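You operate a simulated robot arm through the tools that you are given. There is no shell and no other tool.

You run a simulated robot arm. Do the job below in one go: nothing can be reset, and whatever is moved stays where it is left.

TASK
Put the relay marked "536" from the middle shelf of the wall rack on the long blue plate and the relay marked "502" on top of the black knob there. Fetch the grey guide block and set it on the right second shelf from the bottom of the long grey rack. Fetch the bolt from the right third shelf from the top of the long grey rack and stand it on the right bottom shelf of the long grey rack. Fetch the ring bearing from the right third shelf from the top of the long grey rack and set it on the right second shelf from the bottom of the long grey rack. Fetch the small wooden block and set it on the right fourth shelf from the bottom of the long grey rack. The order is free. Set down upright: relay, grey guide block, bolt.
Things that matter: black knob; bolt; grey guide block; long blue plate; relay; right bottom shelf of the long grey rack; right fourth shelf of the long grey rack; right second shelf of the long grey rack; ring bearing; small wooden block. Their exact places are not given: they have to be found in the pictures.

The check looks at the end state, three seconds after you hand in, the way a careful person would. Anything else that was tipped, shoved, dropped, spilled or broken makes it a failure.

THE ROBOT
A 7-joint arm with a two-finger parallel gripper on a trunk, on a base that moves. Base frame: it is fixed to the floor where the robot stands at the start and does not move with it; the origin is under the middle of the robot, x ahead of it, y to its left, z up. Readings come in cm, degrees, newtons and seconds.
With the tool pointing down near the work surface it reaches from about 28 to 72 cm from the robot's upright axis, wherever it stands. Its first joint turns from -166.0 to 166.0 degrees. Places, roughly: black knob (5x5x4 cm) [0, 370, 70]; bolt (3x2x7 cm) [-890, -350, 100]; grey guide block (10x4x7 cm) [-730, -70, 40]; long blue plate (11x17x3 cm) [-30, 380, 70]; relay [-25, 375, 75]; right bottom shelf of the long grey rack [-930, -340, 20]; right fourth shelf of the long grey rack [-930, -340, 130]; right second shelf of the long grey rack [-930, -340, 60]; ring bearing (6x5x2 cm) [-940, -340, 90]; small wooden block (8x3x4 cm) [-930, -340, 60]. Payload 1.57 kg.
The tool frame sits at the grasp point between the pads (the TCP): z along the fingers, y along the line on which they close. The tips reach 3 cm beyond it. The gripper opens to 8 cm. The fingers are 1.7 cm wide and 1.2 cm thick; the gripper's body (4 by 8.2 cm) begins 8 cm behind the TCP.
Orientation is told as [roll, pitch, yaw] about the base's x, y, z axes, in that order, counted from this pose: with the fingers straight down and closing along the base's y, the tool's x points along the base's -x, its y along +y and its z along -z.

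THE INTERFACE
- The arm moves only by the tool send_rows. Its argument "motion" is a list that holds one entry, the list of rows, each a list of 6 numbers: the shift along the base's x, y, z in cm, then the turn, a rotation vector about the base's x, y, z in degrees. In form: [[[dx, dy, dz, ax, ay, az], ...]]. A call has 1 to 20 rows; each row is the pose to reach, as a shift and turn from the pose commanded when the call began. "gripper" is the opening, from 0 (shut) to 1 (fully open), set as the call begins (left out, the last holds). Rows are played at 5 a second. More than 5 cm and 8.6 degrees between two rows, or a gripper value outside its range, and nothing of the call is played. A pose out of reach is approached as far as the arm can. The call stops where the force on the tool passes 40 N (or 10 N more than at its start, if that is more) or the arm is blocked; 0.2 s more then pass. Each finger travels about 7.2 cm/s and halts on what it meets, pressing with about 37 N; the grip force reading is that of the motor and also rises with nothing between the fingers. The clock runs only during rows and for 0.2 s after the last one: add rows that repeat a pose to give the fingers time. The reply holds the time, the measured pose of the TCP, the force on the tool along the base axes, the opening and the grip force, in the units named above and with some noise, with the torque about the TCP (base axes, N m) and any sound that the robot's microphone picked up.
- Cameras (640 x 400 px; columns grow to the right, rows downward): "scene" is now at [0.73, 12.99, 142.18]; the picture's right is [-0.09, -1.00, 0.00], its down [-0.58, 0.05, -0.81] and it looks along [0.81, -0.07, -0.59] (base axes); focal length 261 px, centre (320, 200). "wrist" rides on the gripper at [7.2, -0.7, -12.2] in the tool frame; the picture's right is [0.09, 1.00, 0.00], its down [-0.84, 0.08, -0.54] and it looks along [-0.54, 0.05, 0.84] (tool axes); focal length 238 px, centre (320, 200).
- camera(camera): a new picture of that camera. It takes no simulated time.
- lift_body(by): slides the trunk up (or, below 0, down) by that many cm; the arm and the scene camera ride with it, the base frame stays. It gives what a move gives, with no picture.
- roll_base(legs): drives the robot by 1 to 6 legs, each [ahead, left, turn to the left] in cm, cm and degrees, along the robot's own axes; the way and the turn of a leg run together, so that a leg with both is an arc; at most 150 cm and 180 degrees a leg. The arm and the cameras ride along, it lands a little off, and it stops where it bumps. It gives what a move gives.
- turn_head(pan, tilt): turns the head with the scene camera to pan (to the left, within 86 degrees either way) and tilt (down, from -29 to 69), counted from straight ahead of the robot. It gives what a move gives.
- probe_pixels(camera, pixels): there is no depth. For up to 12 entries [column, row, z] of the newest picture of that camera ("zoom" is the newest enlarged one), the place [x, y] in the base frame at which the ray of that pixel passes the height z, good to about 0.2 cm. It takes no simulated time.
- close_up(camera, box): a new picture of the part [left, top, right, bottom] of that camera's present view, enlarged. It takes no simulated time.
- job_done(): hands the job in; it is judged then, once.

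Unless the task says otherwise, let go and move clear before handing in.

The tools are called after ">>>" as name(argument=value, ...) on one line, values as JSON. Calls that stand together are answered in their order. send_rows: Moves the arm, as the interface text tells. Its arguments: {"type":"object","properties":{"motion":{"type":"array","items":{"type":"array","items":{"type":"array","items":{"type":"number"}}}},"gripper":{"type":"number"}},"required":["motion"]} The other tools are called the same way: lift_body (by) moves the trunk up or down; roll_base (legs) drives the base; turn_head (pan, tilt) turns the head that bears the scene camera; camera (camera) takes a picture; probe_pixels (camera, pixels) gives the place at which the rays of pixels pass given heights; close_up (camera, box) takes an enlarged picture of a part of a camera's view; job_done () hands the job in.

At the start:

```text
clock: 0.0
tool_pos: [44.95, -17.44, 95.42]
ee_rot: [-0.1, 0.0, 0.0]
contact_force: [0.8, 0.6, -0.3]
ft_torque: [-0.01, -0.03, 0.03]
opening: 8.01
finger_force: 0.1
trunk travel left (down, up): [-22.5, 25.5]
robot x, y, heading: [0.06, 0.11, 0.1]
head pan, tilt (commanded): [-4.9, 35.8]
```

scene: 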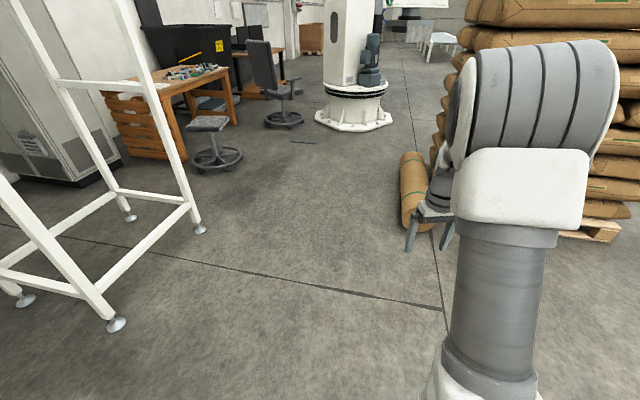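
wrist: 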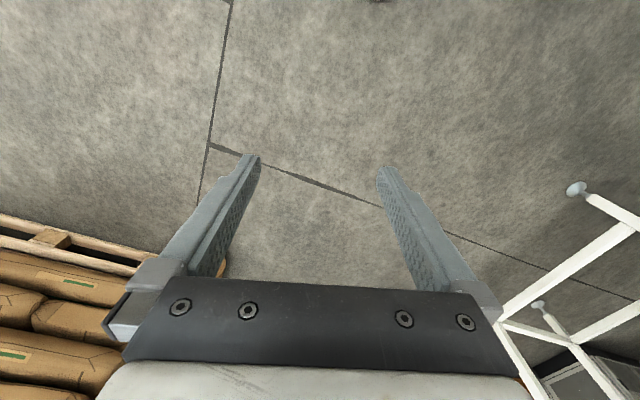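

The scene picture shows a white frame at left (columns 0-200) and paper sacks at right; the job's places are left of and behind the robot. I turn the head to the left to look first.

>>> turn_head(pan=80, tilt=20)

```text
clock: 1.6
tool_pos: [44.91, -17.37, 95.48]
ee_rot: [-0.1, 0.0, 0.0]
contact_force: [-0.4, 0.0, 0.3]
ft_torque: [0.04, -0.02, 0.01]
opening: 8.01
finger_force: 0.0
trunk travel left (down, up): [-22.5, 25.5]
robot x, y, heading: [-0.02, -0.2, 0.1]
head pan, tilt (commanded): [80.0, 20.0]
```

The head is turned left now; I take a picture of what lies there.

>>> camera(camera="scene")

```text
taken
```

scene: 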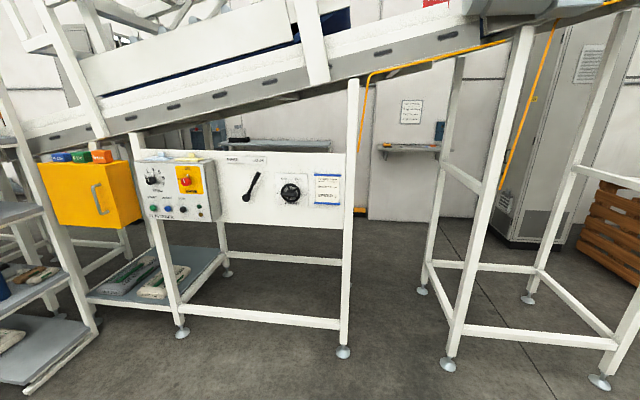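

A conveyor stands at left with its legs around columns 345 and 440-520; beyond the gap there's a wall with a small shelf near (410,148). I enlarge that and the other parts.

>>> close_up(camera="scene", box=[340, 80, 480, 168])

>>> close_up(camera="scene", box=[180, 90, 360, 202])

>>> close_up(camera="scene", box=[0, 100, 240, 250])

```text
4.55 times, centred on (410, 124) of scene
```

zoom: 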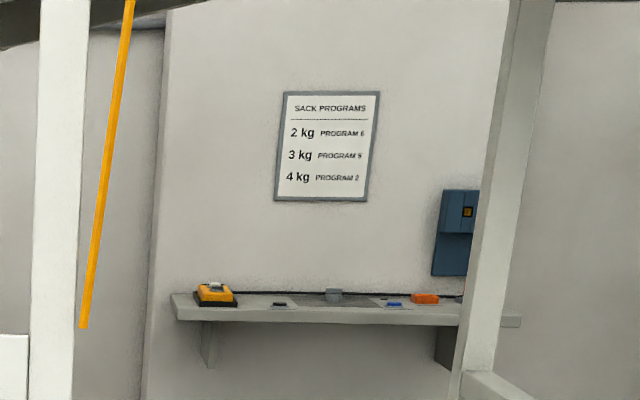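

```text
3.56 times, centred on (270, 146) of scene
```

zoom: 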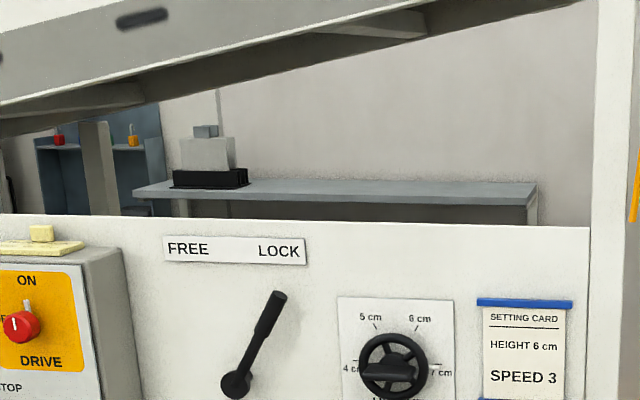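

```text
2.67 times, centred on (120, 175) of scene
```

zoom: 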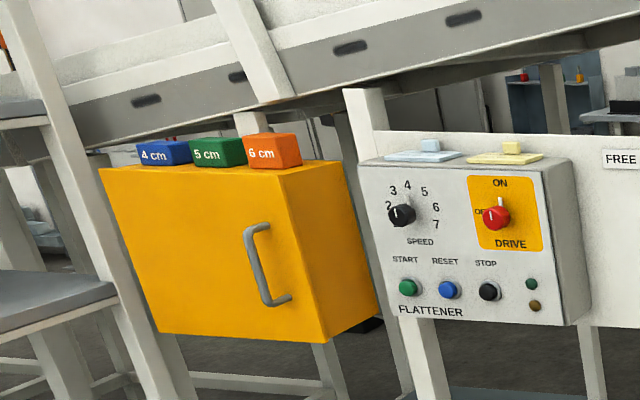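

I measure where the conveyor feet and the wall furniture stand by probing floor pixels.

>>> camera(camera="scene")

>>> probe_pixels(camera="scene", pixels=[[343, 352, 0], [181, 333, 0], [228, 273, 0], [449, 365, 0], [422, 290, 0], [598, 382, 0], [528, 299, 0], [360, 212, 0], [410, 148, 100], [330, 145, 75], [230, 150, 75], [230, 150, 100]])

>>> turn_head(pan=30, tilt=20)

```text
taken
```

scene: 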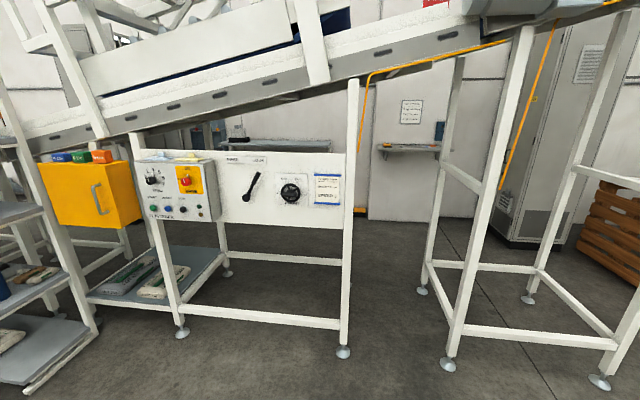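

```text
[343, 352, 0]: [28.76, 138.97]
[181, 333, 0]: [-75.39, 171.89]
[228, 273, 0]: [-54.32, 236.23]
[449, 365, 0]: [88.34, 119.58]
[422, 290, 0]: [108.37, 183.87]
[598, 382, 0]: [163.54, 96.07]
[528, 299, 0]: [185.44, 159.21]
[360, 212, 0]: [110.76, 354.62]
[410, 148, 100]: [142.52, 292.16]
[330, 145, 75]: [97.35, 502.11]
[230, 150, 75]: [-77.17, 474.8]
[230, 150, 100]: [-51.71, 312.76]
```

```text
clock: 2.8
tool_pos: [45.0, -17.4, 95.39]
ee_rot: [0.0, 0.1, 0.0]
contact_force: [-0.3, 0.1, 0.6]
ft_torque: [-0.03, -0.02, -0.01]
opening: 7.96
finger_force: 0.1
trunk travel left (down, up): [-22.5, 25.5]
robot x, y, heading: [0.17, -0.01, 0.2]
head pan, tilt (commanded): [30.0, 20.0]
```

The wall at (360,212) is near y=355, and the conveyor stands between me and it. I look around more to find a clear way.

>>> camera(camera="scene")

>>> turn_head(pan=-60, tilt=20)

>>> camera(camera="scene")

>>> turn_head(pan=86, tilt=-10)

>>> camera(camera="scene")

```text
taken
```

scene: 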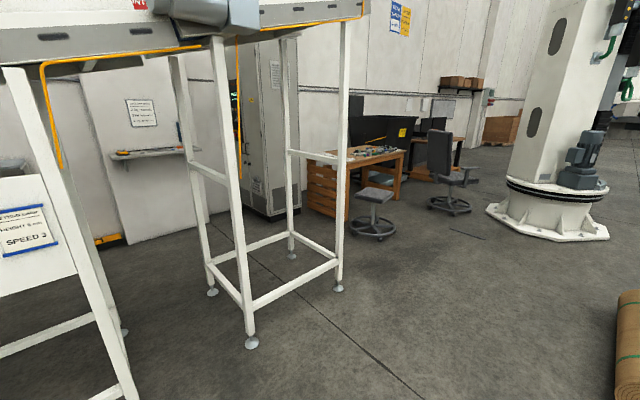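

```text
clock: 4.4
tool_pos: [44.94, -17.27, 95.45]
ee_rot: [-0.1, 0.1, 0.0]
contact_force: [-0.7, -0.3, 0.8]
ft_torque: [0.03, -0.04, -0.01]
opening: 8.01
finger_force: 0.0
trunk travel left (down, up): [-22.5, 25.5]
robot x, y, heading: [-0.01, -0.38, -0.3]
head pan, tilt (commanded): [-60.0, 20.0]
```

```text
taken
```

scene: 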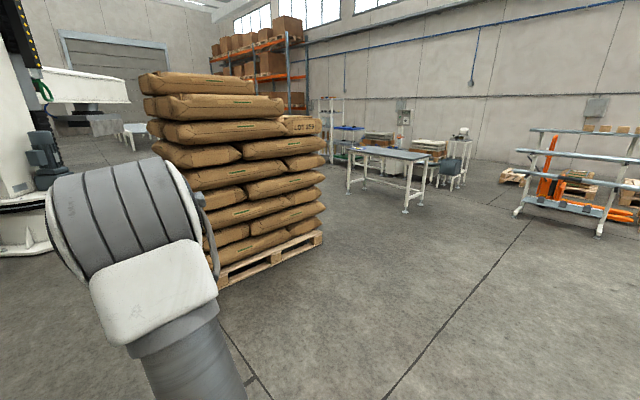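

```text
clock: 6.7
tool_pos: [44.91, -17.37, 95.42]
ee_rot: [-0.2, 0.0, -0.1]
contact_force: [-0.2, -0.2, 1.1]
ft_torque: [0.02, 0.02, -0.01]
opening: 8.0
finger_force: 0.1
trunk travel left (down, up): [-22.5, 25.5]
robot x, y, heading: [0.32, -0.02, 0.1]
head pan, tilt (commanded): [85.9, -10.0]
```

```text
taken
```

scene: 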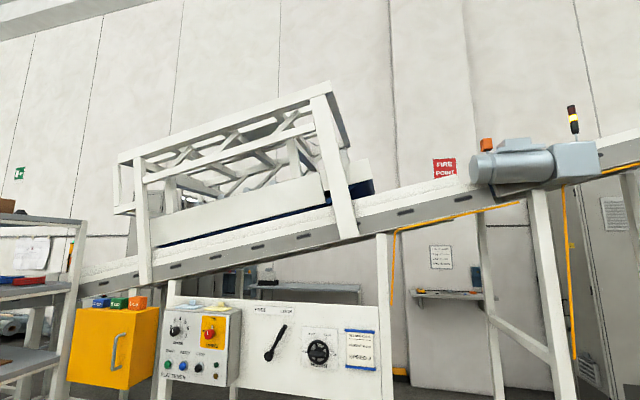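

The conveyor ends past its last legs (right side), so a way round may exist there, between the end legs and the cabinet/desk. I take a picture that way and probe.

>>> turn_head(pan=40, tilt=25)

>>> camera(camera="scene")

```text
clock: 7.8
tool_pos: [45.02, -17.3, 95.37]
ee_rot: [-0.1, -0.1, 0.0]
contact_force: [0.2, 0.3, 0.5]
ft_torque: [0.0, 0.01, -0.01]
opening: 7.99
finger_force: 0.1
trunk travel left (down, up): [-22.5, 25.5]
robot x, y, heading: [0.52, 0.19, -0.3]
head pan, tilt (commanded): [40.0, 25.0]
```

```text
taken
```

scene: 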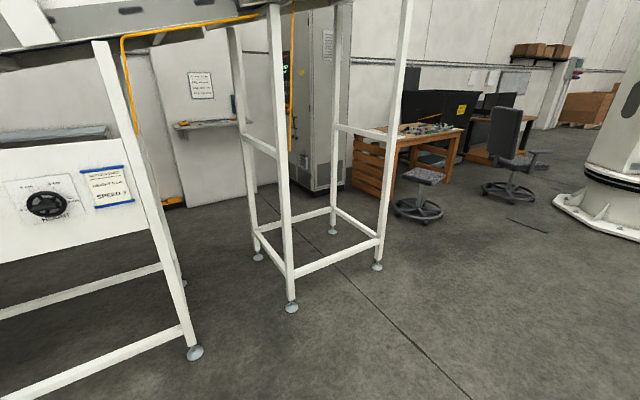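

>>> probe_pixels(camera="scene", pixels=[[195, 352, 0], [291, 307, 0], [258, 257, 0], [377, 266, 0], [332, 231, 0], [187, 207, 0], [316, 194, 0], [347, 187, 0], [390, 212, 0], [418, 219, 0], [352, 184, 0], [186, 285, 0]])

>>> close_up(camera="scene", box=[260, 60, 460, 260])

>>> close_up(camera="scene", box=[0, 40, 260, 260])

```text
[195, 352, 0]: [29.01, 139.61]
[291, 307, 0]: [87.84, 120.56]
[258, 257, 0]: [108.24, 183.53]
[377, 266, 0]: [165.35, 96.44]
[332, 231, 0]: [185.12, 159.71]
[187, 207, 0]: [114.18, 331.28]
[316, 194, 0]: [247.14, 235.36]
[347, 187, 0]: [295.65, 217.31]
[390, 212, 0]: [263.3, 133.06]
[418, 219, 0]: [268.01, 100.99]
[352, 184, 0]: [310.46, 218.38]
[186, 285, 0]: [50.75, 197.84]
```

```text
2.00 times, centred on (360, 160) of scene
```

zoom: 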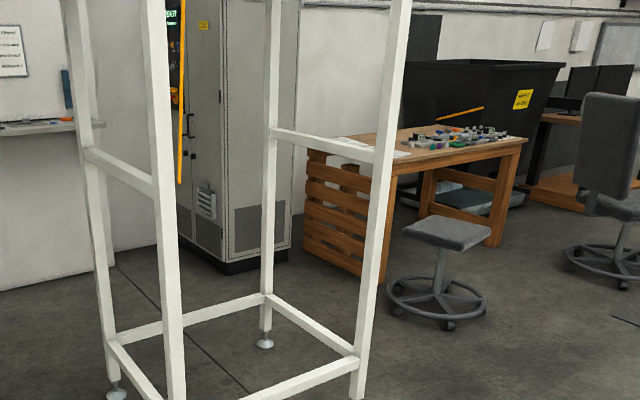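

```text
1.82 times, centred on (130, 150) of scene
```

zoom: 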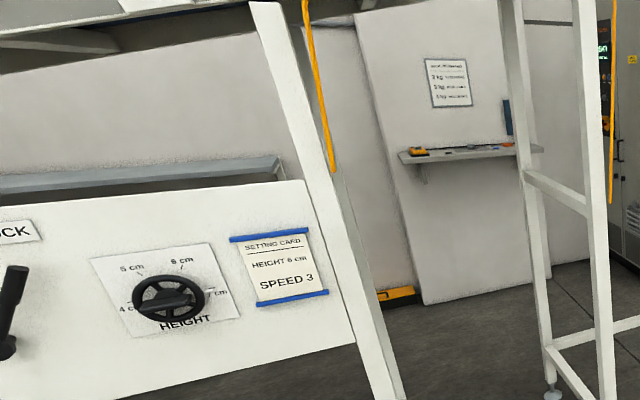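

The end legs stand at (165,96) and (185,160), the cabinet corner at (247,235), the stool near (265,115). I want to know my own base size, so I look down.

>>> turn_head(pan=30, tilt=69)

>>> camera(camera="scene")

>>> probe_pixels(camera="scene", pixels=[[320, 380, 0], [320, 380, 20], [320, 300, 0], [200, 300, 0], [450, 380, 0], [450, 300, 20]])

>>> turn_head(pan=86, tilt=30)

>>> camera(camera="scene")

```text
clock: 9.0
tool_pos: [44.94, -17.41, 95.4]
ee_rot: [-0.1, 0.0, 0.0]
contact_force: [0.5, -0.5, 0.6]
ft_torque: [0.0, -0.05, 0.03]
opening: 8.0
finger_force: 0.0
trunk travel left (down, up): [-22.5, 25.5]
robot x, y, heading: [0.23, -0.02, 0.0]
head pan, tilt (commanded): [30.0, 68.8]
```

```text
taken
```

scene: 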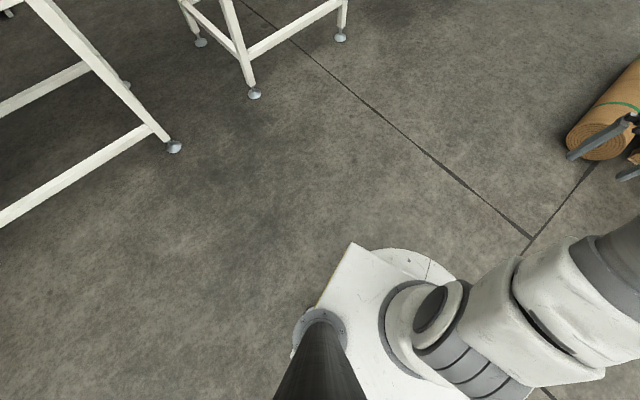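

```text
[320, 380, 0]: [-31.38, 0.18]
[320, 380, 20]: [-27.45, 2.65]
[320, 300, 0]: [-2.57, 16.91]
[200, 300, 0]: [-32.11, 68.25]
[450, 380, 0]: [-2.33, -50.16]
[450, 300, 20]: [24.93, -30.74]
```

```text
clock: 10.2
tool_pos: [44.91, -17.26, 95.43]
ee_rot: [-0.1, 0.1, 0.0]
contact_force: [-0.7, 0.4, -0.2]
ft_torque: [-0.01, 0.04, 0.02]
opening: 8.02
finger_force: 0.0
trunk travel left (down, up): [-22.5, 25.5]
robot x, y, heading: [-0.05, 0.22, 0.2]
head pan, tilt (commanded): [85.9, 30.0]
```

```text
taken
```

scene: 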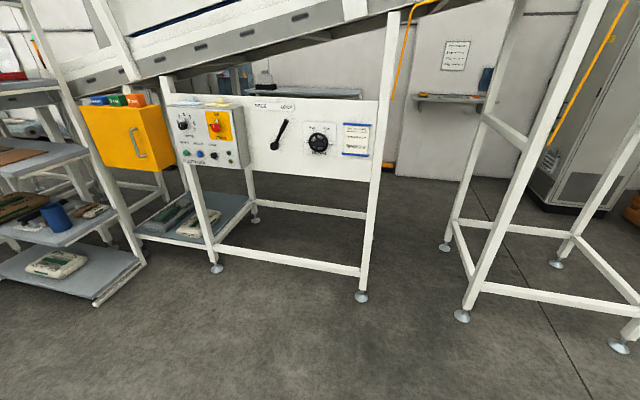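

The base looks about 30 cm in radius. I turn the robot left on the spot to see what lies behind, since nothing is within half a metre.

>>> roll_base(legs=[[0, 0, 120]])

>>> turn_head(pan=0, tilt=20)

>>> camera(camera="scene")

>>> turn_head(pan=70, tilt=20)

>>> camera(camera="scene")

```text
clock: 17.6
tool_pos: [-11.69, 46.72, 95.48]
ee_rot: [-0.2, 0.0, 125.1]
contact_force: [0.0, 0.8, -0.6]
ft_torque: [-0.02, -0.01, -0.01]
opening: 8.01
finger_force: 0.1
trunk travel left (down, up): [-22.5, 25.5]
robot x, y, heading: [0.01, 0.21, 125.4]
head pan, tilt (commanded): [85.9, 30.0]
```

```text
clock: 19.2
tool_pos: [-11.82, 46.82, 95.45]
ee_rot: [-0.1, 0.0, 125.2]
contact_force: [-0.6, 0.1, 0.7]
ft_torque: [0.01, -0.03, 0.03]
opening: 7.98
finger_force: 0.0
trunk travel left (down, up): [-22.5, 25.5]
robot x, y, heading: [0.18, 0.09, 125.2]
head pan, tilt (commanded): [0.0, 20.0]
```

```text
taken
```

scene: 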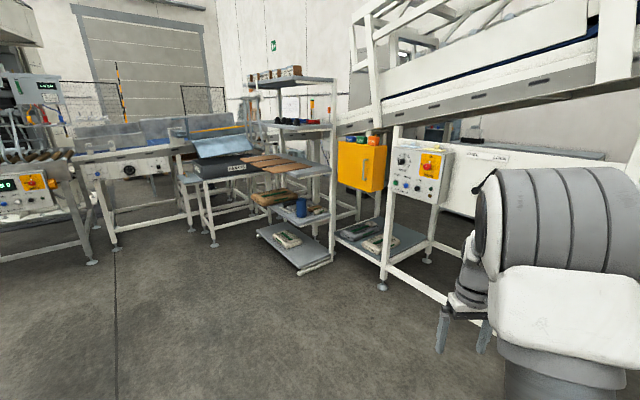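

```text
clock: 20.6
tool_pos: [-11.77, 46.66, 95.47]
ee_rot: [-0.1, 0.0, 125.1]
contact_force: [0.2, 0.2, -0.2]
ft_torque: [-0.03, -0.01, 0.02]
opening: 8.0
finger_force: 0.1
trunk travel left (down, up): [-22.5, 25.5]
robot x, y, heading: [0.17, -0.13, 125.2]
head pan, tilt (commanded): [70.0, 20.0]
```

```text
taken
```

scene: 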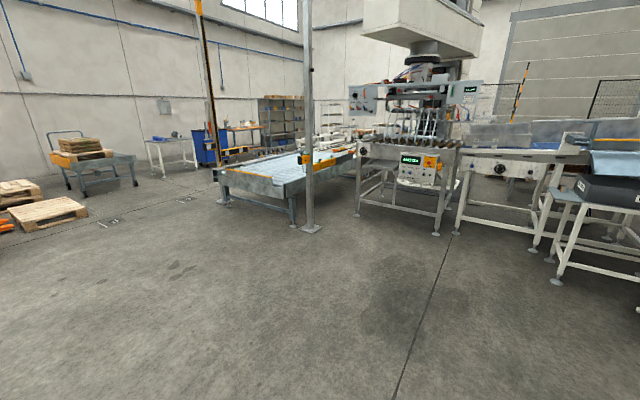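

The line of machines runs on without a gap to the left, so the way to the wall rack goes round the conveyor's right end. I turn back to heading 0 and roll ahead, keeping between the legs (y about 100-120) and the floor roll (y about -40).

>>> roll_base(legs=[[0, 0, -120], [90, 22, 0]])

>>> turn_head(pan=40, tilt=30)

>>> camera(camera="scene")

>>> turn_head(pan=-20, tilt=35)

>>> camera(camera="scene")

```text
clock: 33.4
tool_pos: [132.22, 23.86, 95.44]
ee_rot: [-0.1, -0.1, 8.2]
contact_force: [-0.7, 0.2, -0.2]
ft_torque: [0.02, 0.01, 0.0]
opening: 8.0
finger_force: 0.0
trunk travel left (down, up): [-22.5, 25.5]
robot x, y, heading: [85.1, 34.45, 8.1]
head pan, tilt (commanded): [70.0, 20.0]
```

```text
clock: 34.4
tool_pos: [132.14, 23.9, 95.49]
ee_rot: [-0.1, 0.0, 8.2]
contact_force: [-0.2, 0.0, -0.3]
ft_torque: [-0.03, 0.03, -0.04]
opening: 8.01
finger_force: 0.0
trunk travel left (down, up): [-22.5, 25.5]
robot x, y, heading: [85.07, 34.37, 8.5]
head pan, tilt (commanded): [40.0, 30.0]
```

```text
taken
```

scene: 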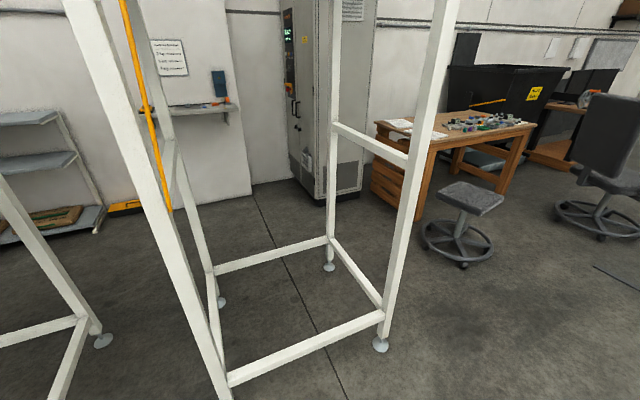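

```text
clock: 35.7
tool_pos: [132.17, 23.79, 95.38]
ee_rot: [-0.1, 0.0, 8.2]
contact_force: [0.2, -0.3, 0.0]
ft_torque: [0.01, 0.02, -0.04]
opening: 8.03
finger_force: 0.1
trunk travel left (down, up): [-22.5, 25.5]
robot x, y, heading: [85.11, 34.59, 8.3]
head pan, tilt (commanded): [-20.0, 35.0]
```

```text
taken
```

scene: 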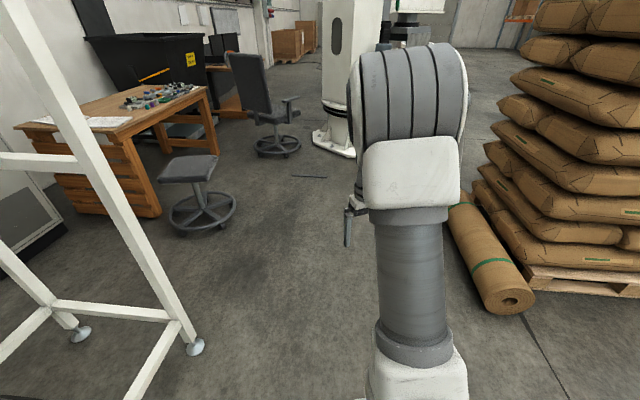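

I see the wall rack (shelves at left, (60,160) in the first picture) and the open way past the end legs. I probe stool, desk, legs and sacks in the newest picture.

>>> probe_pixels(camera="scene", pixels=[[168, 214, 3], [236, 208, 3], [203, 236, 0], [202, 192, 3], [195, 348, 0], [80, 335, 0], [160, 217, 0], [66, 232, 0], [217, 150, 0], [265, 158, 0], [500, 310, 0], [524, 290, 0]])

>>> turn_head(pan=40, tilt=30)

>>> camera(camera="scene")

>>> probe_pixels(camera="scene", pixels=[[422, 236, 3], [494, 246, 3], [463, 268, 0], [460, 222, 3], [380, 345, 0], [329, 267, 0], [220, 303, 0], [318, 207, 0], [362, 194, 0], [420, 217, 0], [254, 194, 0], [103, 340, 0]])

>>> close_up(camera="scene", box=[0, 40, 260, 260])

```text
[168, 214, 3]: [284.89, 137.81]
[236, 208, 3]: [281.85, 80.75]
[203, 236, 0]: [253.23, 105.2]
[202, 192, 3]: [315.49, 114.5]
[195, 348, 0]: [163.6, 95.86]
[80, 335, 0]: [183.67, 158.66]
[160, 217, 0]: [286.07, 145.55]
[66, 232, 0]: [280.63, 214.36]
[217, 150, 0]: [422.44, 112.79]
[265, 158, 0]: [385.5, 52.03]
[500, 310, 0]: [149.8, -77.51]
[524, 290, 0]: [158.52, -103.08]
```

```text
clock: 37.0
tool_pos: [132.27, 23.81, 95.45]
ee_rot: [0.0, 0.0, 8.2]
contact_force: [0.1, 0.2, -0.5]
ft_torque: [-0.03, -0.01, 0.04]
opening: 7.99
finger_force: 0.1
trunk travel left (down, up): [-22.5, 25.5]
robot x, y, heading: [85.58, 34.86, 7.9]
head pan, tilt (commanded): [40.0, 30.0]
```

```text
taken
```

scene: 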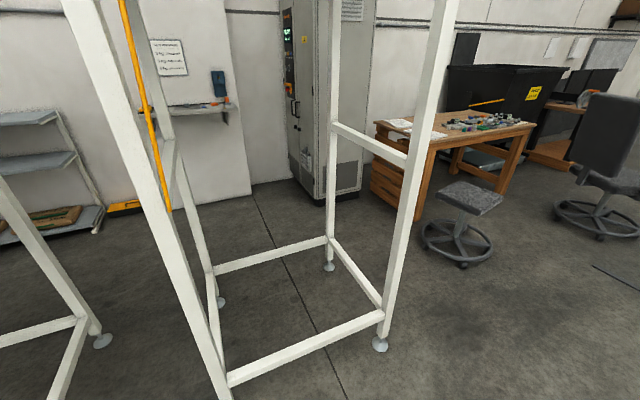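

```text
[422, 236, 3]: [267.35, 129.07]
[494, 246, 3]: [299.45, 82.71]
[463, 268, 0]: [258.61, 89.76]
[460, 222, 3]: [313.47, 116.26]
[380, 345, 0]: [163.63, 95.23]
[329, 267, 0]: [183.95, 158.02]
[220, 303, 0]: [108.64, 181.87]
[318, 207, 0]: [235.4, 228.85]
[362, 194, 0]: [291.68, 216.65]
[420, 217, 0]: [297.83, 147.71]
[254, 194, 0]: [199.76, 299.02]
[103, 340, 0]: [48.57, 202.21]
```

```text
1.82 times, centred on (130, 150) of scene
```

zoom: 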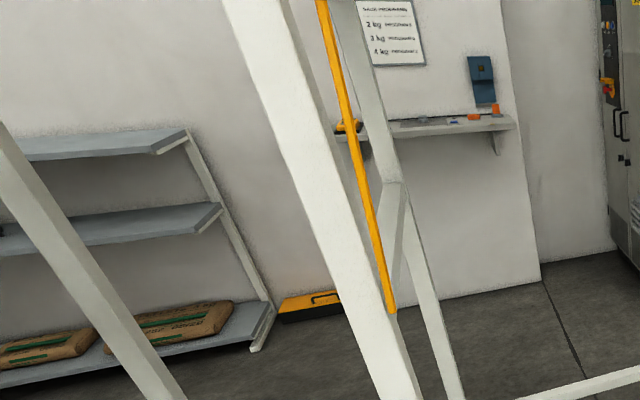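

The stool's edge reaches x≈253, the desk x≈281, the cabinet corner (235,229) and the legs (164,95) and (184,158), leaving a corridor near 86 cm wide. I roll to about (205,55) and turn to face +y.

>>> roll_base(legs=[[121, 3.5, 0], [0, 0, 80]])

>>> turn_head(pan=0, tilt=40)

>>> camera(camera="scene")

```text
clock: 49.8
tool_pos: [221.89, 99.99, 95.36]
ee_rot: [-0.1, 0.1, 89.1]
contact_force: [0.3, 0.3, -0.1]
ft_torque: [0.01, 0.01, 0.02]
opening: 8.02
finger_force: 0.1
trunk travel left (down, up): [-22.5, 25.5]
robot x, y, heading: [203.89, 55.38, 89.5]
head pan, tilt (commanded): [40.0, 30.0]
```

```text
clock: 50.8
tool_pos: [221.92, 99.98, 95.54]
ee_rot: [-0.1, 0.0, 89.1]
contact_force: [0.7, 0.0, 0.1]
ft_torque: [-0.04, -0.01, 0.01]
opening: 7.98
finger_force: 0.1
trunk travel left (down, up): [-22.5, 25.5]
robot x, y, heading: [203.92, 54.9, 89.1]
head pan, tilt (commanded): [0.0, 40.0]
```

```text
taken
```

scene: 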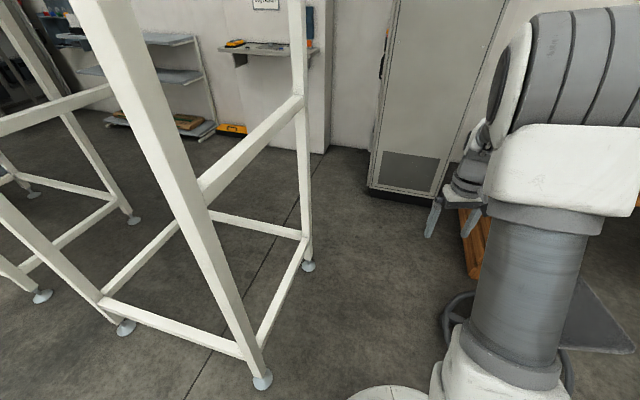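

The corridor ahead (columns 310-370) is clear. I probe my own base's front edge and the cabinet corner to be sure of the clearance.

>>> probe_pixels(camera="scene", pixels=[[390, 386, 5], [390, 386, 20], [262, 382, 0], [308, 267, 0], [368, 192, 0], [435, 204, 0], [322, 150, 0], [460, 300, 3], [480, 278, 0]])

```text
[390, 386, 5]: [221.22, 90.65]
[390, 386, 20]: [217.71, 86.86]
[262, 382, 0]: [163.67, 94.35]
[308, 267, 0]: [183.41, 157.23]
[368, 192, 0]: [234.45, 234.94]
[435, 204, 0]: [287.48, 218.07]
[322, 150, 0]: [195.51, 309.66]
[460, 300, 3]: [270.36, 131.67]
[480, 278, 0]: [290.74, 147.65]
```

Base edge probes about 32-36 cm ahead of the axis, so the clearance by the stool will be tight. I look straight down to measure the base properly.

>>> turn_head(pan=0, tilt=69)

>>> camera(camera="scene")

>>> turn_head(pan=80, tilt=69)

>>> camera(camera="scene")

```text
clock: 51.8
tool_pos: [221.77, 100.04, 95.51]
ee_rot: [-0.1, -0.1, 89.1]
contact_force: [-0.2, -0.3, 0.1]
ft_torque: [-0.01, -0.02, -0.02]
opening: 7.98
finger_force: 0.0
trunk travel left (down, up): [-22.5, 25.5]
robot x, y, heading: [203.78, 55.57, 89.1]
head pan, tilt (commanded): [0.0, 68.8]
```

```text
taken
```

scene: 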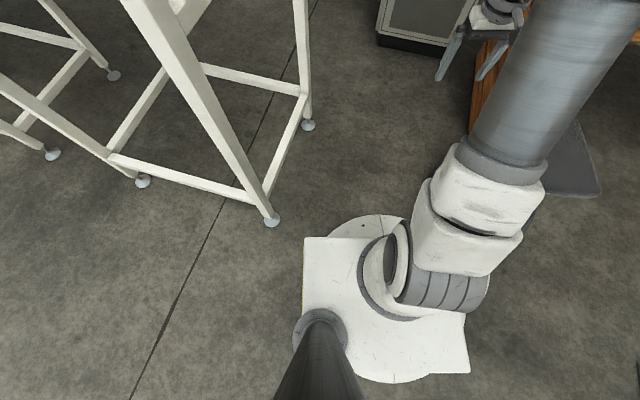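

```text
clock: 53.3
tool_pos: [221.86, 99.92, 95.61]
ee_rot: [-0.1, 0.0, 89.0]
contact_force: [0.6, -0.7, -1.0]
ft_torque: [0.02, 0.0, 0.02]
opening: 8.01
finger_force: 0.0
trunk travel left (down, up): [-22.5, 25.5]
robot x, y, heading: [203.97, 55.62, 89.2]
head pan, tilt (commanded): [80.0, 68.8]
```

```text
taken
```

scene: 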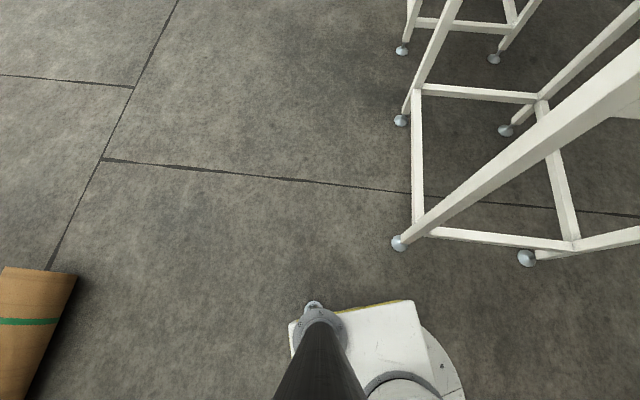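

>>> turn_head(pan=0, tilt=69)

>>> camera(camera="scene")

>>> probe_pixels(camera="scene", pixels=[[380, 215, 20], [331, 234, 20], [395, 383, 20], [430, 374, 20], [380, 215, 40], [331, 234, 40], [395, 383, 40], [430, 374, 40], [303, 238, 40], [470, 372, 40], [303, 238, 60], [470, 372, 60]])

```text
clock: 54.8
tool_pos: [221.94, 100.04, 95.43]
ee_rot: [-0.2, 0.0, 89.1]
contact_force: [0.3, -0.4, 0.3]
ft_torque: [0.0, -0.01, 0.0]
opening: 8.0
finger_force: 0.1
trunk travel left (down, up): [-22.5, 25.5]
robot x, y, heading: [203.62, 55.19, 89.3]
head pan, tilt (commanded): [0.0, 68.8]
```

```text
taken
```

scene: 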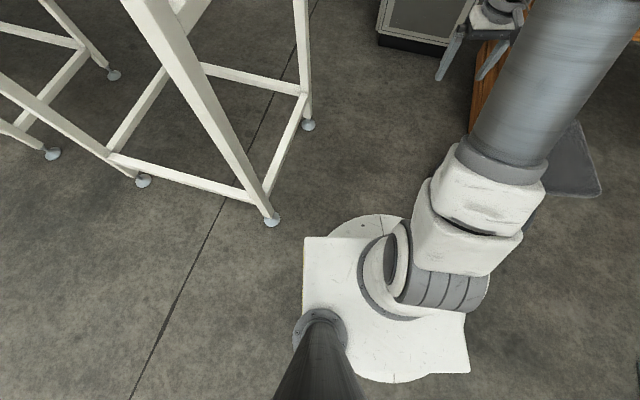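

```text
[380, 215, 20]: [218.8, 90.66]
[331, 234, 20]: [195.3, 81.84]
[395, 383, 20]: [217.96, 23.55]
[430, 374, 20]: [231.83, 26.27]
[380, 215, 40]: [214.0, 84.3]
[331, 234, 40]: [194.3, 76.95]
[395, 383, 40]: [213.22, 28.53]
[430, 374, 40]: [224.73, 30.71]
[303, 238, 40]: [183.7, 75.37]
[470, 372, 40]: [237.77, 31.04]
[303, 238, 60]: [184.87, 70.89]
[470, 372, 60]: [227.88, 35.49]
```

The round plate is the trunk top (r ≈ 16 cm at z ≈ 85) and hides the base, so the base radius is at most about 25 cm. The corridor is wide enough; I roll forward in steps, turning so the arm keeps clear of the leg at (184,158) and the cabinet.

>>> roll_base(legs=[[75, -11, 0], [0, 0, 23], [21, -15, 0], [0, 0, 28]])

>>> turn_head(pan=0, tilt=35)

>>> camera(camera="scene")

```text
clock: 65.3
tool_pos: [199.67, 200.0, 95.47]
ee_rot: [-0.1, 0.0, 140.5]
contact_force: [0.6, 0.2, 0.0]
ft_torque: [0.0, 0.02, 0.0]
opening: 8.01
finger_force: 0.0
trunk travel left (down, up): [-22.5, 25.5]
robot x, y, heading: [223.67, 158.44, 140.5]
head pan, tilt (commanded): [0.0, 68.8]
```

```text
clock: 66.3
tool_pos: [199.82, 200.06, 95.47]
ee_rot: [-0.2, 0.0, 140.5]
contact_force: [0.3, -0.3, 0.2]
ft_torque: [0.02, 0.03, -0.01]
opening: 8.0
finger_force: 0.1
trunk travel left (down, up): [-22.5, 25.5]
robot x, y, heading: [223.59, 158.09, 140.7]
head pan, tilt (commanded): [0.0, 35.0]
```

```text
taken
```

scene: 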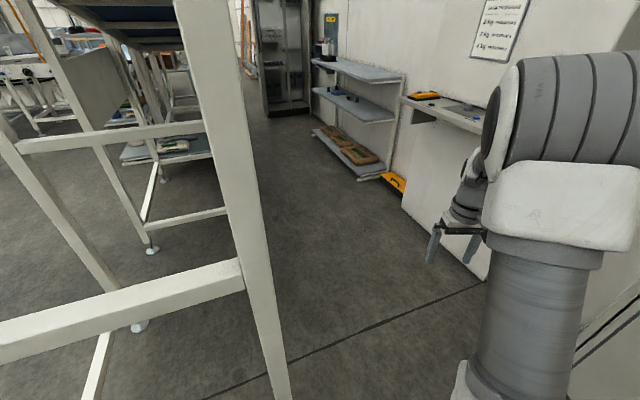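

The way behind the conveyor opens at columns 280-430, with the wall rack's shelves at (310-405, 60-180). I probe key points.

>>> probe_pixels(camera="scene", pixels=[[383, 178, 0], [313, 128, 5], [405, 212, 0], [490, 278, 0], [402, 193, 0], [152, 250, 0], [268, 116, 0], [163, 182, 0], [139, 326, 0], [360, 180, 5], [405, 100, 85], [399, 118, 65]])

>>> close_up(camera="scene", box=[290, 30, 530, 190])

```text
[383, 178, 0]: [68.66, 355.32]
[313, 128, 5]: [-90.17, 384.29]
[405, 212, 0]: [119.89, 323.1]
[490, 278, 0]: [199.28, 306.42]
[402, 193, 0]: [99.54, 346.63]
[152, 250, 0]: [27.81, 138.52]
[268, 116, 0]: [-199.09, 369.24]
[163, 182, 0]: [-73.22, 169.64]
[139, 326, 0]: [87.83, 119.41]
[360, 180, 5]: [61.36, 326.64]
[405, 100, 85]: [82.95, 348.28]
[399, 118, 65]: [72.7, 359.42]
```

```text
2.50 times, centred on (410, 110) of scene
```

zoom: 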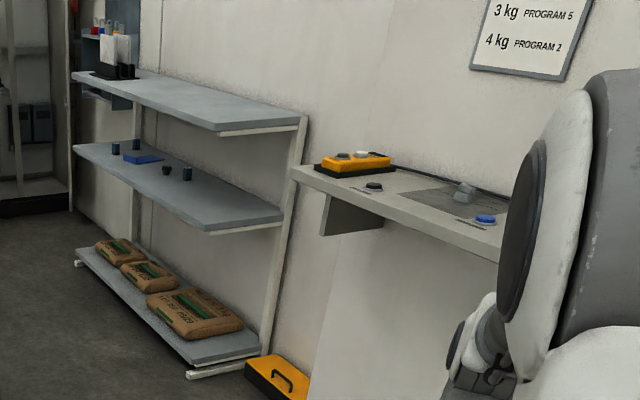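

The middle shelf holds the blue plate, the black knob and dark relays. I strafe to clear the leg, go ahead, turn left along the wall and stop near (110,243).

>>> roll_base(legs=[[9.2, -18.1, 0], [62, 2, 0], [0, 0, 25], [75, -10, 0]])

>>> turn_head(pan=-30, tilt=30)

>>> camera(camera="scene")

```text
clock: 79.2
tool_pos: [66.35, 274.49, 95.43]
ee_rot: [-0.2, -0.1, 164.8]
contact_force: [0.1, 0.3, 0.2]
ft_torque: [-0.04, 0.01, 0.03]
opening: 7.98
finger_force: 0.0
trunk travel left (down, up): [-22.5, 25.5]
robot x, y, heading: [104.81, 246.27, 164.7]
head pan, tilt (commanded): [0.0, 35.0]
```

```text
clock: 80.1
tool_pos: [66.26, 274.49, 95.42]
ee_rot: [-0.1, 0.0, 164.8]
contact_force: [0.7, 0.4, 0.3]
ft_torque: [-0.01, 0.02, 0.0]
opening: 7.98
finger_force: 0.2
trunk travel left (down, up): [-22.5, 25.5]
robot x, y, heading: [105.22, 245.7, 164.7]
head pan, tilt (commanded): [-30.0, 30.0]
```

```text
taken
```

scene: 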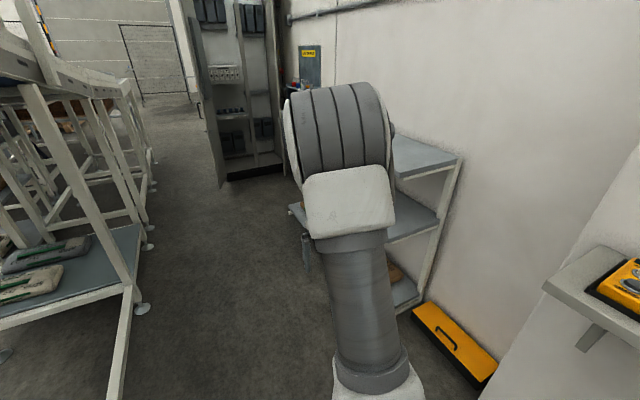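

The rack lies ahead right behind the arm and the lane is clear at columns 150-300. I roll on along the wall to about (-20,275), then turn to face the rack.

>>> roll_base(legs=[[126, 5, 0], [0, 0, -85]])

>>> turn_head(pan=0, tilt=40)

>>> camera(camera="scene")

>>> camera(camera="wrist")

```text
clock: 93.5
tool_pos: [5.41, 315.57, 95.46]
ee_rot: [-0.1, -0.1, 81.0]
contact_force: [-0.5, 0.1, 0.2]
ft_torque: [-0.02, 0.03, -0.01]
opening: 7.99
finger_force: 0.0
trunk travel left (down, up): [-22.5, 25.5]
robot x, y, heading: [-18.65, 273.54, 81.2]
head pan, tilt (commanded): [-30.0, 30.0]
```

```text
clock: 94.4
tool_pos: [5.5, 315.37, 95.47]
ee_rot: [-0.1, 0.0, 81.0]
contact_force: [-0.5, 0.0, -0.6]
ft_torque: [-0.01, 0.01, 0.01]
opening: 8.01
finger_force: 0.0
trunk travel left (down, up): [-22.5, 25.5]
robot x, y, heading: [-18.69, 274.08, 80.8]
head pan, tilt (commanded): [0.0, 40.0]
```

```text
taken
```

scene: 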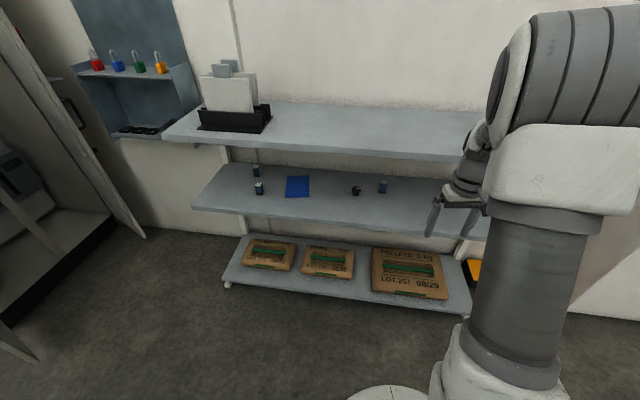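

```text
taken
```

wrist: 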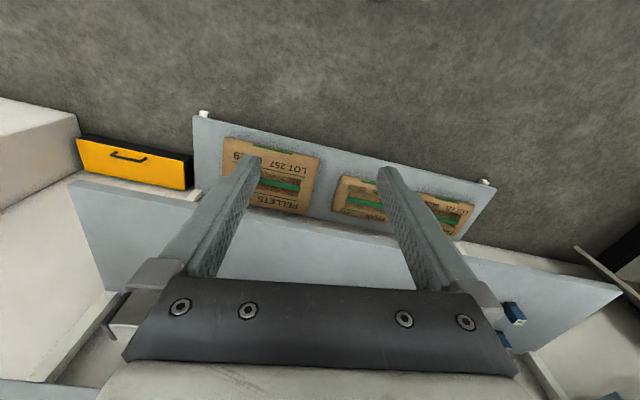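

On the middle shelf I see relays at (256,170), (259,188), (382,186), the blue plate at (297,187) and the black knob at (356,190). I zoom in to read the labels.

>>> close_up(camera="scene", box=[235, 150, 325, 206])

>>> close_up(camera="scene", box=[325, 155, 415, 211])

>>> probe_pixels(camera="scene", pixels=[[193, 209, 68], [470, 238, 68], [430, 220, 68], [163, 140, 95], [450, 158, 95], [224, 283, 8], [470, 312, 8], [297, 187, 70], [356, 193, 68], [382, 192, 68], [259, 194, 68], [256, 176, 68]])

```text
7.11 times, centred on (280, 178) of scene
```

zoom: 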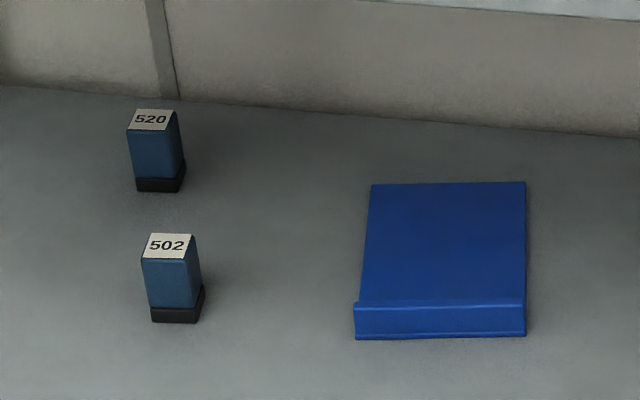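

```text
7.11 times, centred on (370, 183) of scene
```

zoom: 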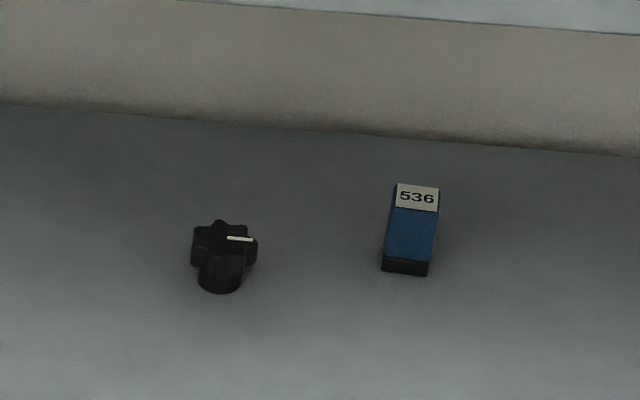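

```text
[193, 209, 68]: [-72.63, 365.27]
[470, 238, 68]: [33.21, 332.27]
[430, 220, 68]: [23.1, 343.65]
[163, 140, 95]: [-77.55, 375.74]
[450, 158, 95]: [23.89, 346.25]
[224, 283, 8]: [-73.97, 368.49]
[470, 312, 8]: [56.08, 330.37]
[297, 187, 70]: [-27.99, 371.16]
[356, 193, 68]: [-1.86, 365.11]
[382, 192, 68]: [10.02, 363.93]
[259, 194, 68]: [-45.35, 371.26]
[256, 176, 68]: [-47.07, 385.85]
```

Labels read: 502 at (-45,371), 520 at (-47,386), 536 at (10,364); knob at (-2,365), plate at (-28,371), and the rack is turned about 17° (normal toward heading 72.7). Before rolling in I tilt the gripper 45° forward and draw it a bit inward so it can reach between the shelves.

>>> send_rows(motion=[[[-1.6, -0.2, -1.7, 7.4, -1.2, 0], [-3.3, -0.5, -3.3, 14.8, -2.3, 0], [-4.9, -0.7, -5, 22.2, -3.5, 0], [-6.5, -1, -6.7, 29.6, -4.7, 0], [-8.2, -1.2, -8.3, 37, -5.9, 0], [-9.8, -1.5, -10, 44.5, -7, 0], [-9.8, -1.5, -10, 44.5, -7, 0]]])

>>> camera(camera="wrist")

>>> camera(camera="scene")

```text
clock: 96.0
tool_pos: [-3.69, 315.06, 85.34]
ee_rot: [0.0, -45.1, 80.9]
contact_force: [0.1, 0.5, 1.0]
ft_torque: [0.0, 0.0, 0.04]
opening: 7.99
finger_force: 0.0
out of reach, approached as far as the arm can: row 6, 7
trunk travel left (down, up): [-22.5, 25.5]
robot x, y, heading: [-18.57, 273.57, 81.5]
head pan, tilt (commanded): [0.0, 40.0]
```

```text
taken
```

wrist: 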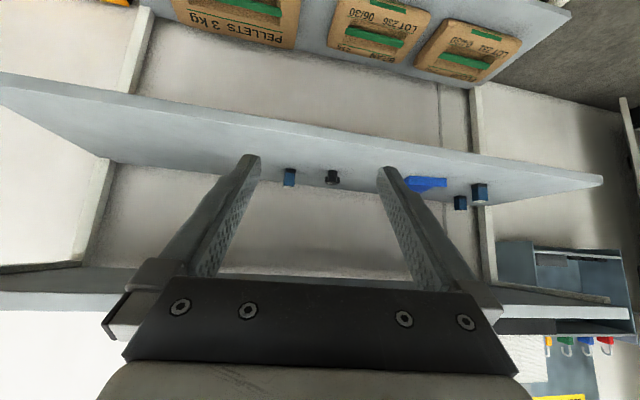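

```text
taken
```

scene: 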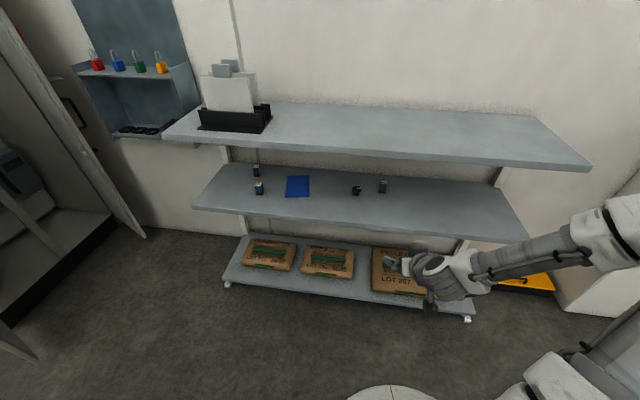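

The arm tilts fine (pitch -45). To get the shelf heights I compare the same points in both pictures: middle shelf's left front corner, plate and relay.

>>> probe_pixels(camera="wrist", pixels=[[603, 179, 66], [603, 179, 68], [603, 179, 70], [603, 179, 72], [290, 169, 66], [290, 169, 70], [332, 171, 66], [332, 171, 70], [484, 184, 66], [484, 184, 70], [426, 178, 66], [426, 178, 70]])

>>> close_up(camera="wrist", box=[260, 140, 510, 220])

>>> probe_pixels(camera="scene", pixels=[[193, 208, 66], [193, 208, 68], [193, 208, 70], [193, 208, 72]])

```text
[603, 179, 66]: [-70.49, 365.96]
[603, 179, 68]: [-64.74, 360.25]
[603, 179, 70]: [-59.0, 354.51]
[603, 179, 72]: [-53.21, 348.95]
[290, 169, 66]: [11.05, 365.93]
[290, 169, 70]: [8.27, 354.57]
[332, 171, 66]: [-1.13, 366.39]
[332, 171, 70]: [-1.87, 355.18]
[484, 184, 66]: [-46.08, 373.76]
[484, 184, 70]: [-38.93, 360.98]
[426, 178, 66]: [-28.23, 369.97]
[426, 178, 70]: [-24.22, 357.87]
```

```text
2.56 times, centred on (385, 180) of wrist
```

zoom: 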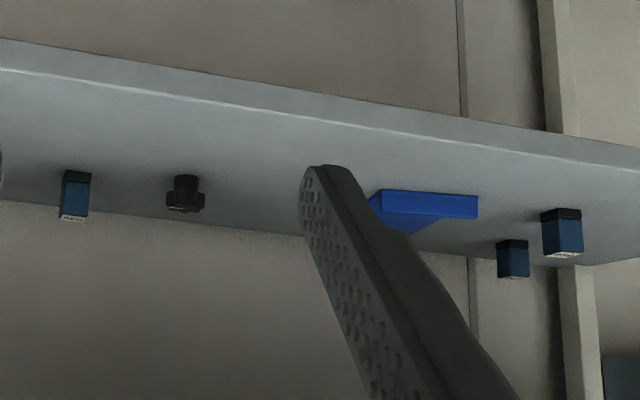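

```text
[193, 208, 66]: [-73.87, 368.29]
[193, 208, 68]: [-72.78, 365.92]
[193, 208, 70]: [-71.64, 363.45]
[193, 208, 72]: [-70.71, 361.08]
```

Both views meet at a middle-shelf top of about z=65.5, with its front edge running along slope -0.31. I turn to face the rack squarely and roll in, stopping about 37 cm from the shelf edge.

>>> roll_base(legs=[[0, 0, -8], [0, 26, 0], [36, 0, 0]])

>>> camera(camera="scene")

>>> camera(camera="wrist")

```text
clock: 101.7
tool_pos: [-11.81, 353.65, 85.28]
ee_rot: [-0.1, -45.0, 72.8]
contact_force: [0.3, -0.7, 0.4]
ft_torque: [0.0, -0.02, 0.0]
opening: 7.98
finger_force: 0.1
trunk travel left (down, up): [-22.5, 25.5]
robot x, y, heading: [-32.23, 315.09, 72.7]
head pan, tilt (commanded): [0.0, 40.0]
```

```text
taken
```

scene: 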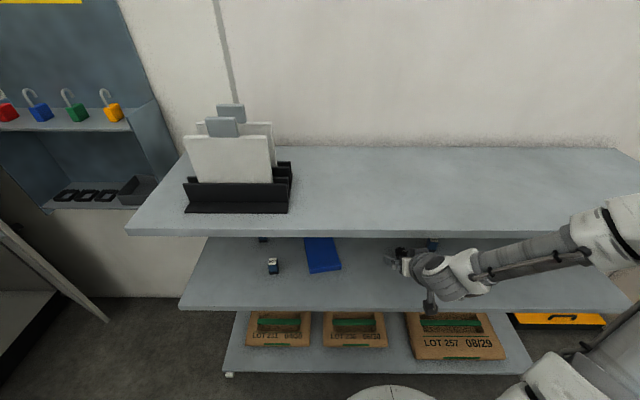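

```text
taken
```

wrist: 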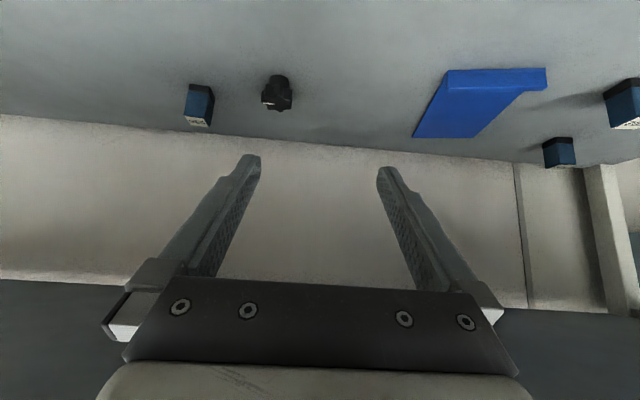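

The wrist view now shows 536 at (198,105), the knob at (277,93), the plate at (480,100), 502 at (623,103) and 520 at (559,152). I enlarge it and probe.

>>> close_up(camera="wrist", box=[160, 50, 320, 150])

>>> close_up(camera="wrist", box=[400, 40, 640, 190])

>>> probe_pixels(camera="wrist", pixels=[[200, 86, 65.5], [276, 77, 65.5], [449, 80, 65.5], [546, 78, 65.5], [449, 70, 65.5], [412, 138, 68], [470, 138, 68], [546, 88, 68], [625, 80, 65.5], [558, 139, 65.5]])

>>> close_up(camera="scene", box=[240, 220, 460, 330])

```text
4.00 times, centred on (240, 100) of wrist
```

zoom: 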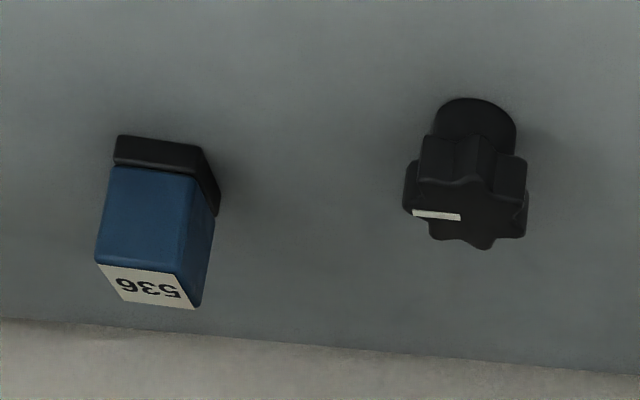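

```text
2.67 times, centred on (520, 115) of wrist
```

zoom: 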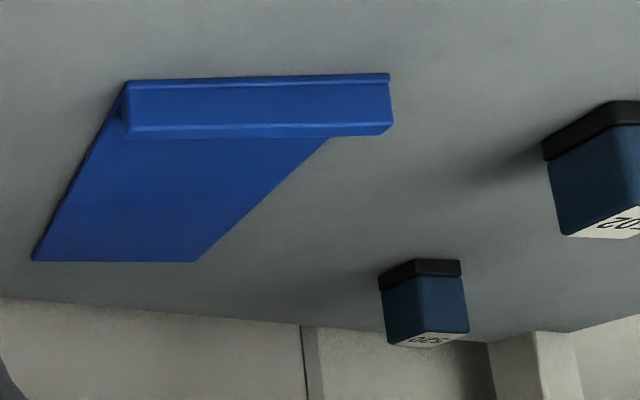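

```text
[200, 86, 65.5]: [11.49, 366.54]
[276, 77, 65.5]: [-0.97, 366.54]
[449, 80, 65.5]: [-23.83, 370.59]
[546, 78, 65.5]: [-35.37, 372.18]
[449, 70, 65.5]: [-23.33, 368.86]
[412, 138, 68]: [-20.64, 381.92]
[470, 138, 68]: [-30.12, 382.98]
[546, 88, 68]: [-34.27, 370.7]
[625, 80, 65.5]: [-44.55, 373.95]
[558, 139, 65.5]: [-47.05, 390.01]
```

```text
2.91 times, centred on (350, 275) of scene
```

zoom: 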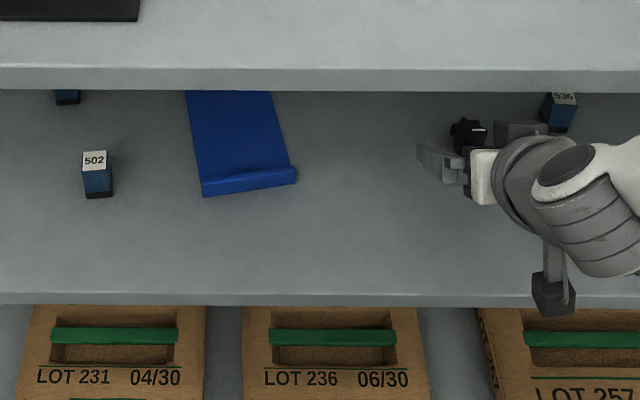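

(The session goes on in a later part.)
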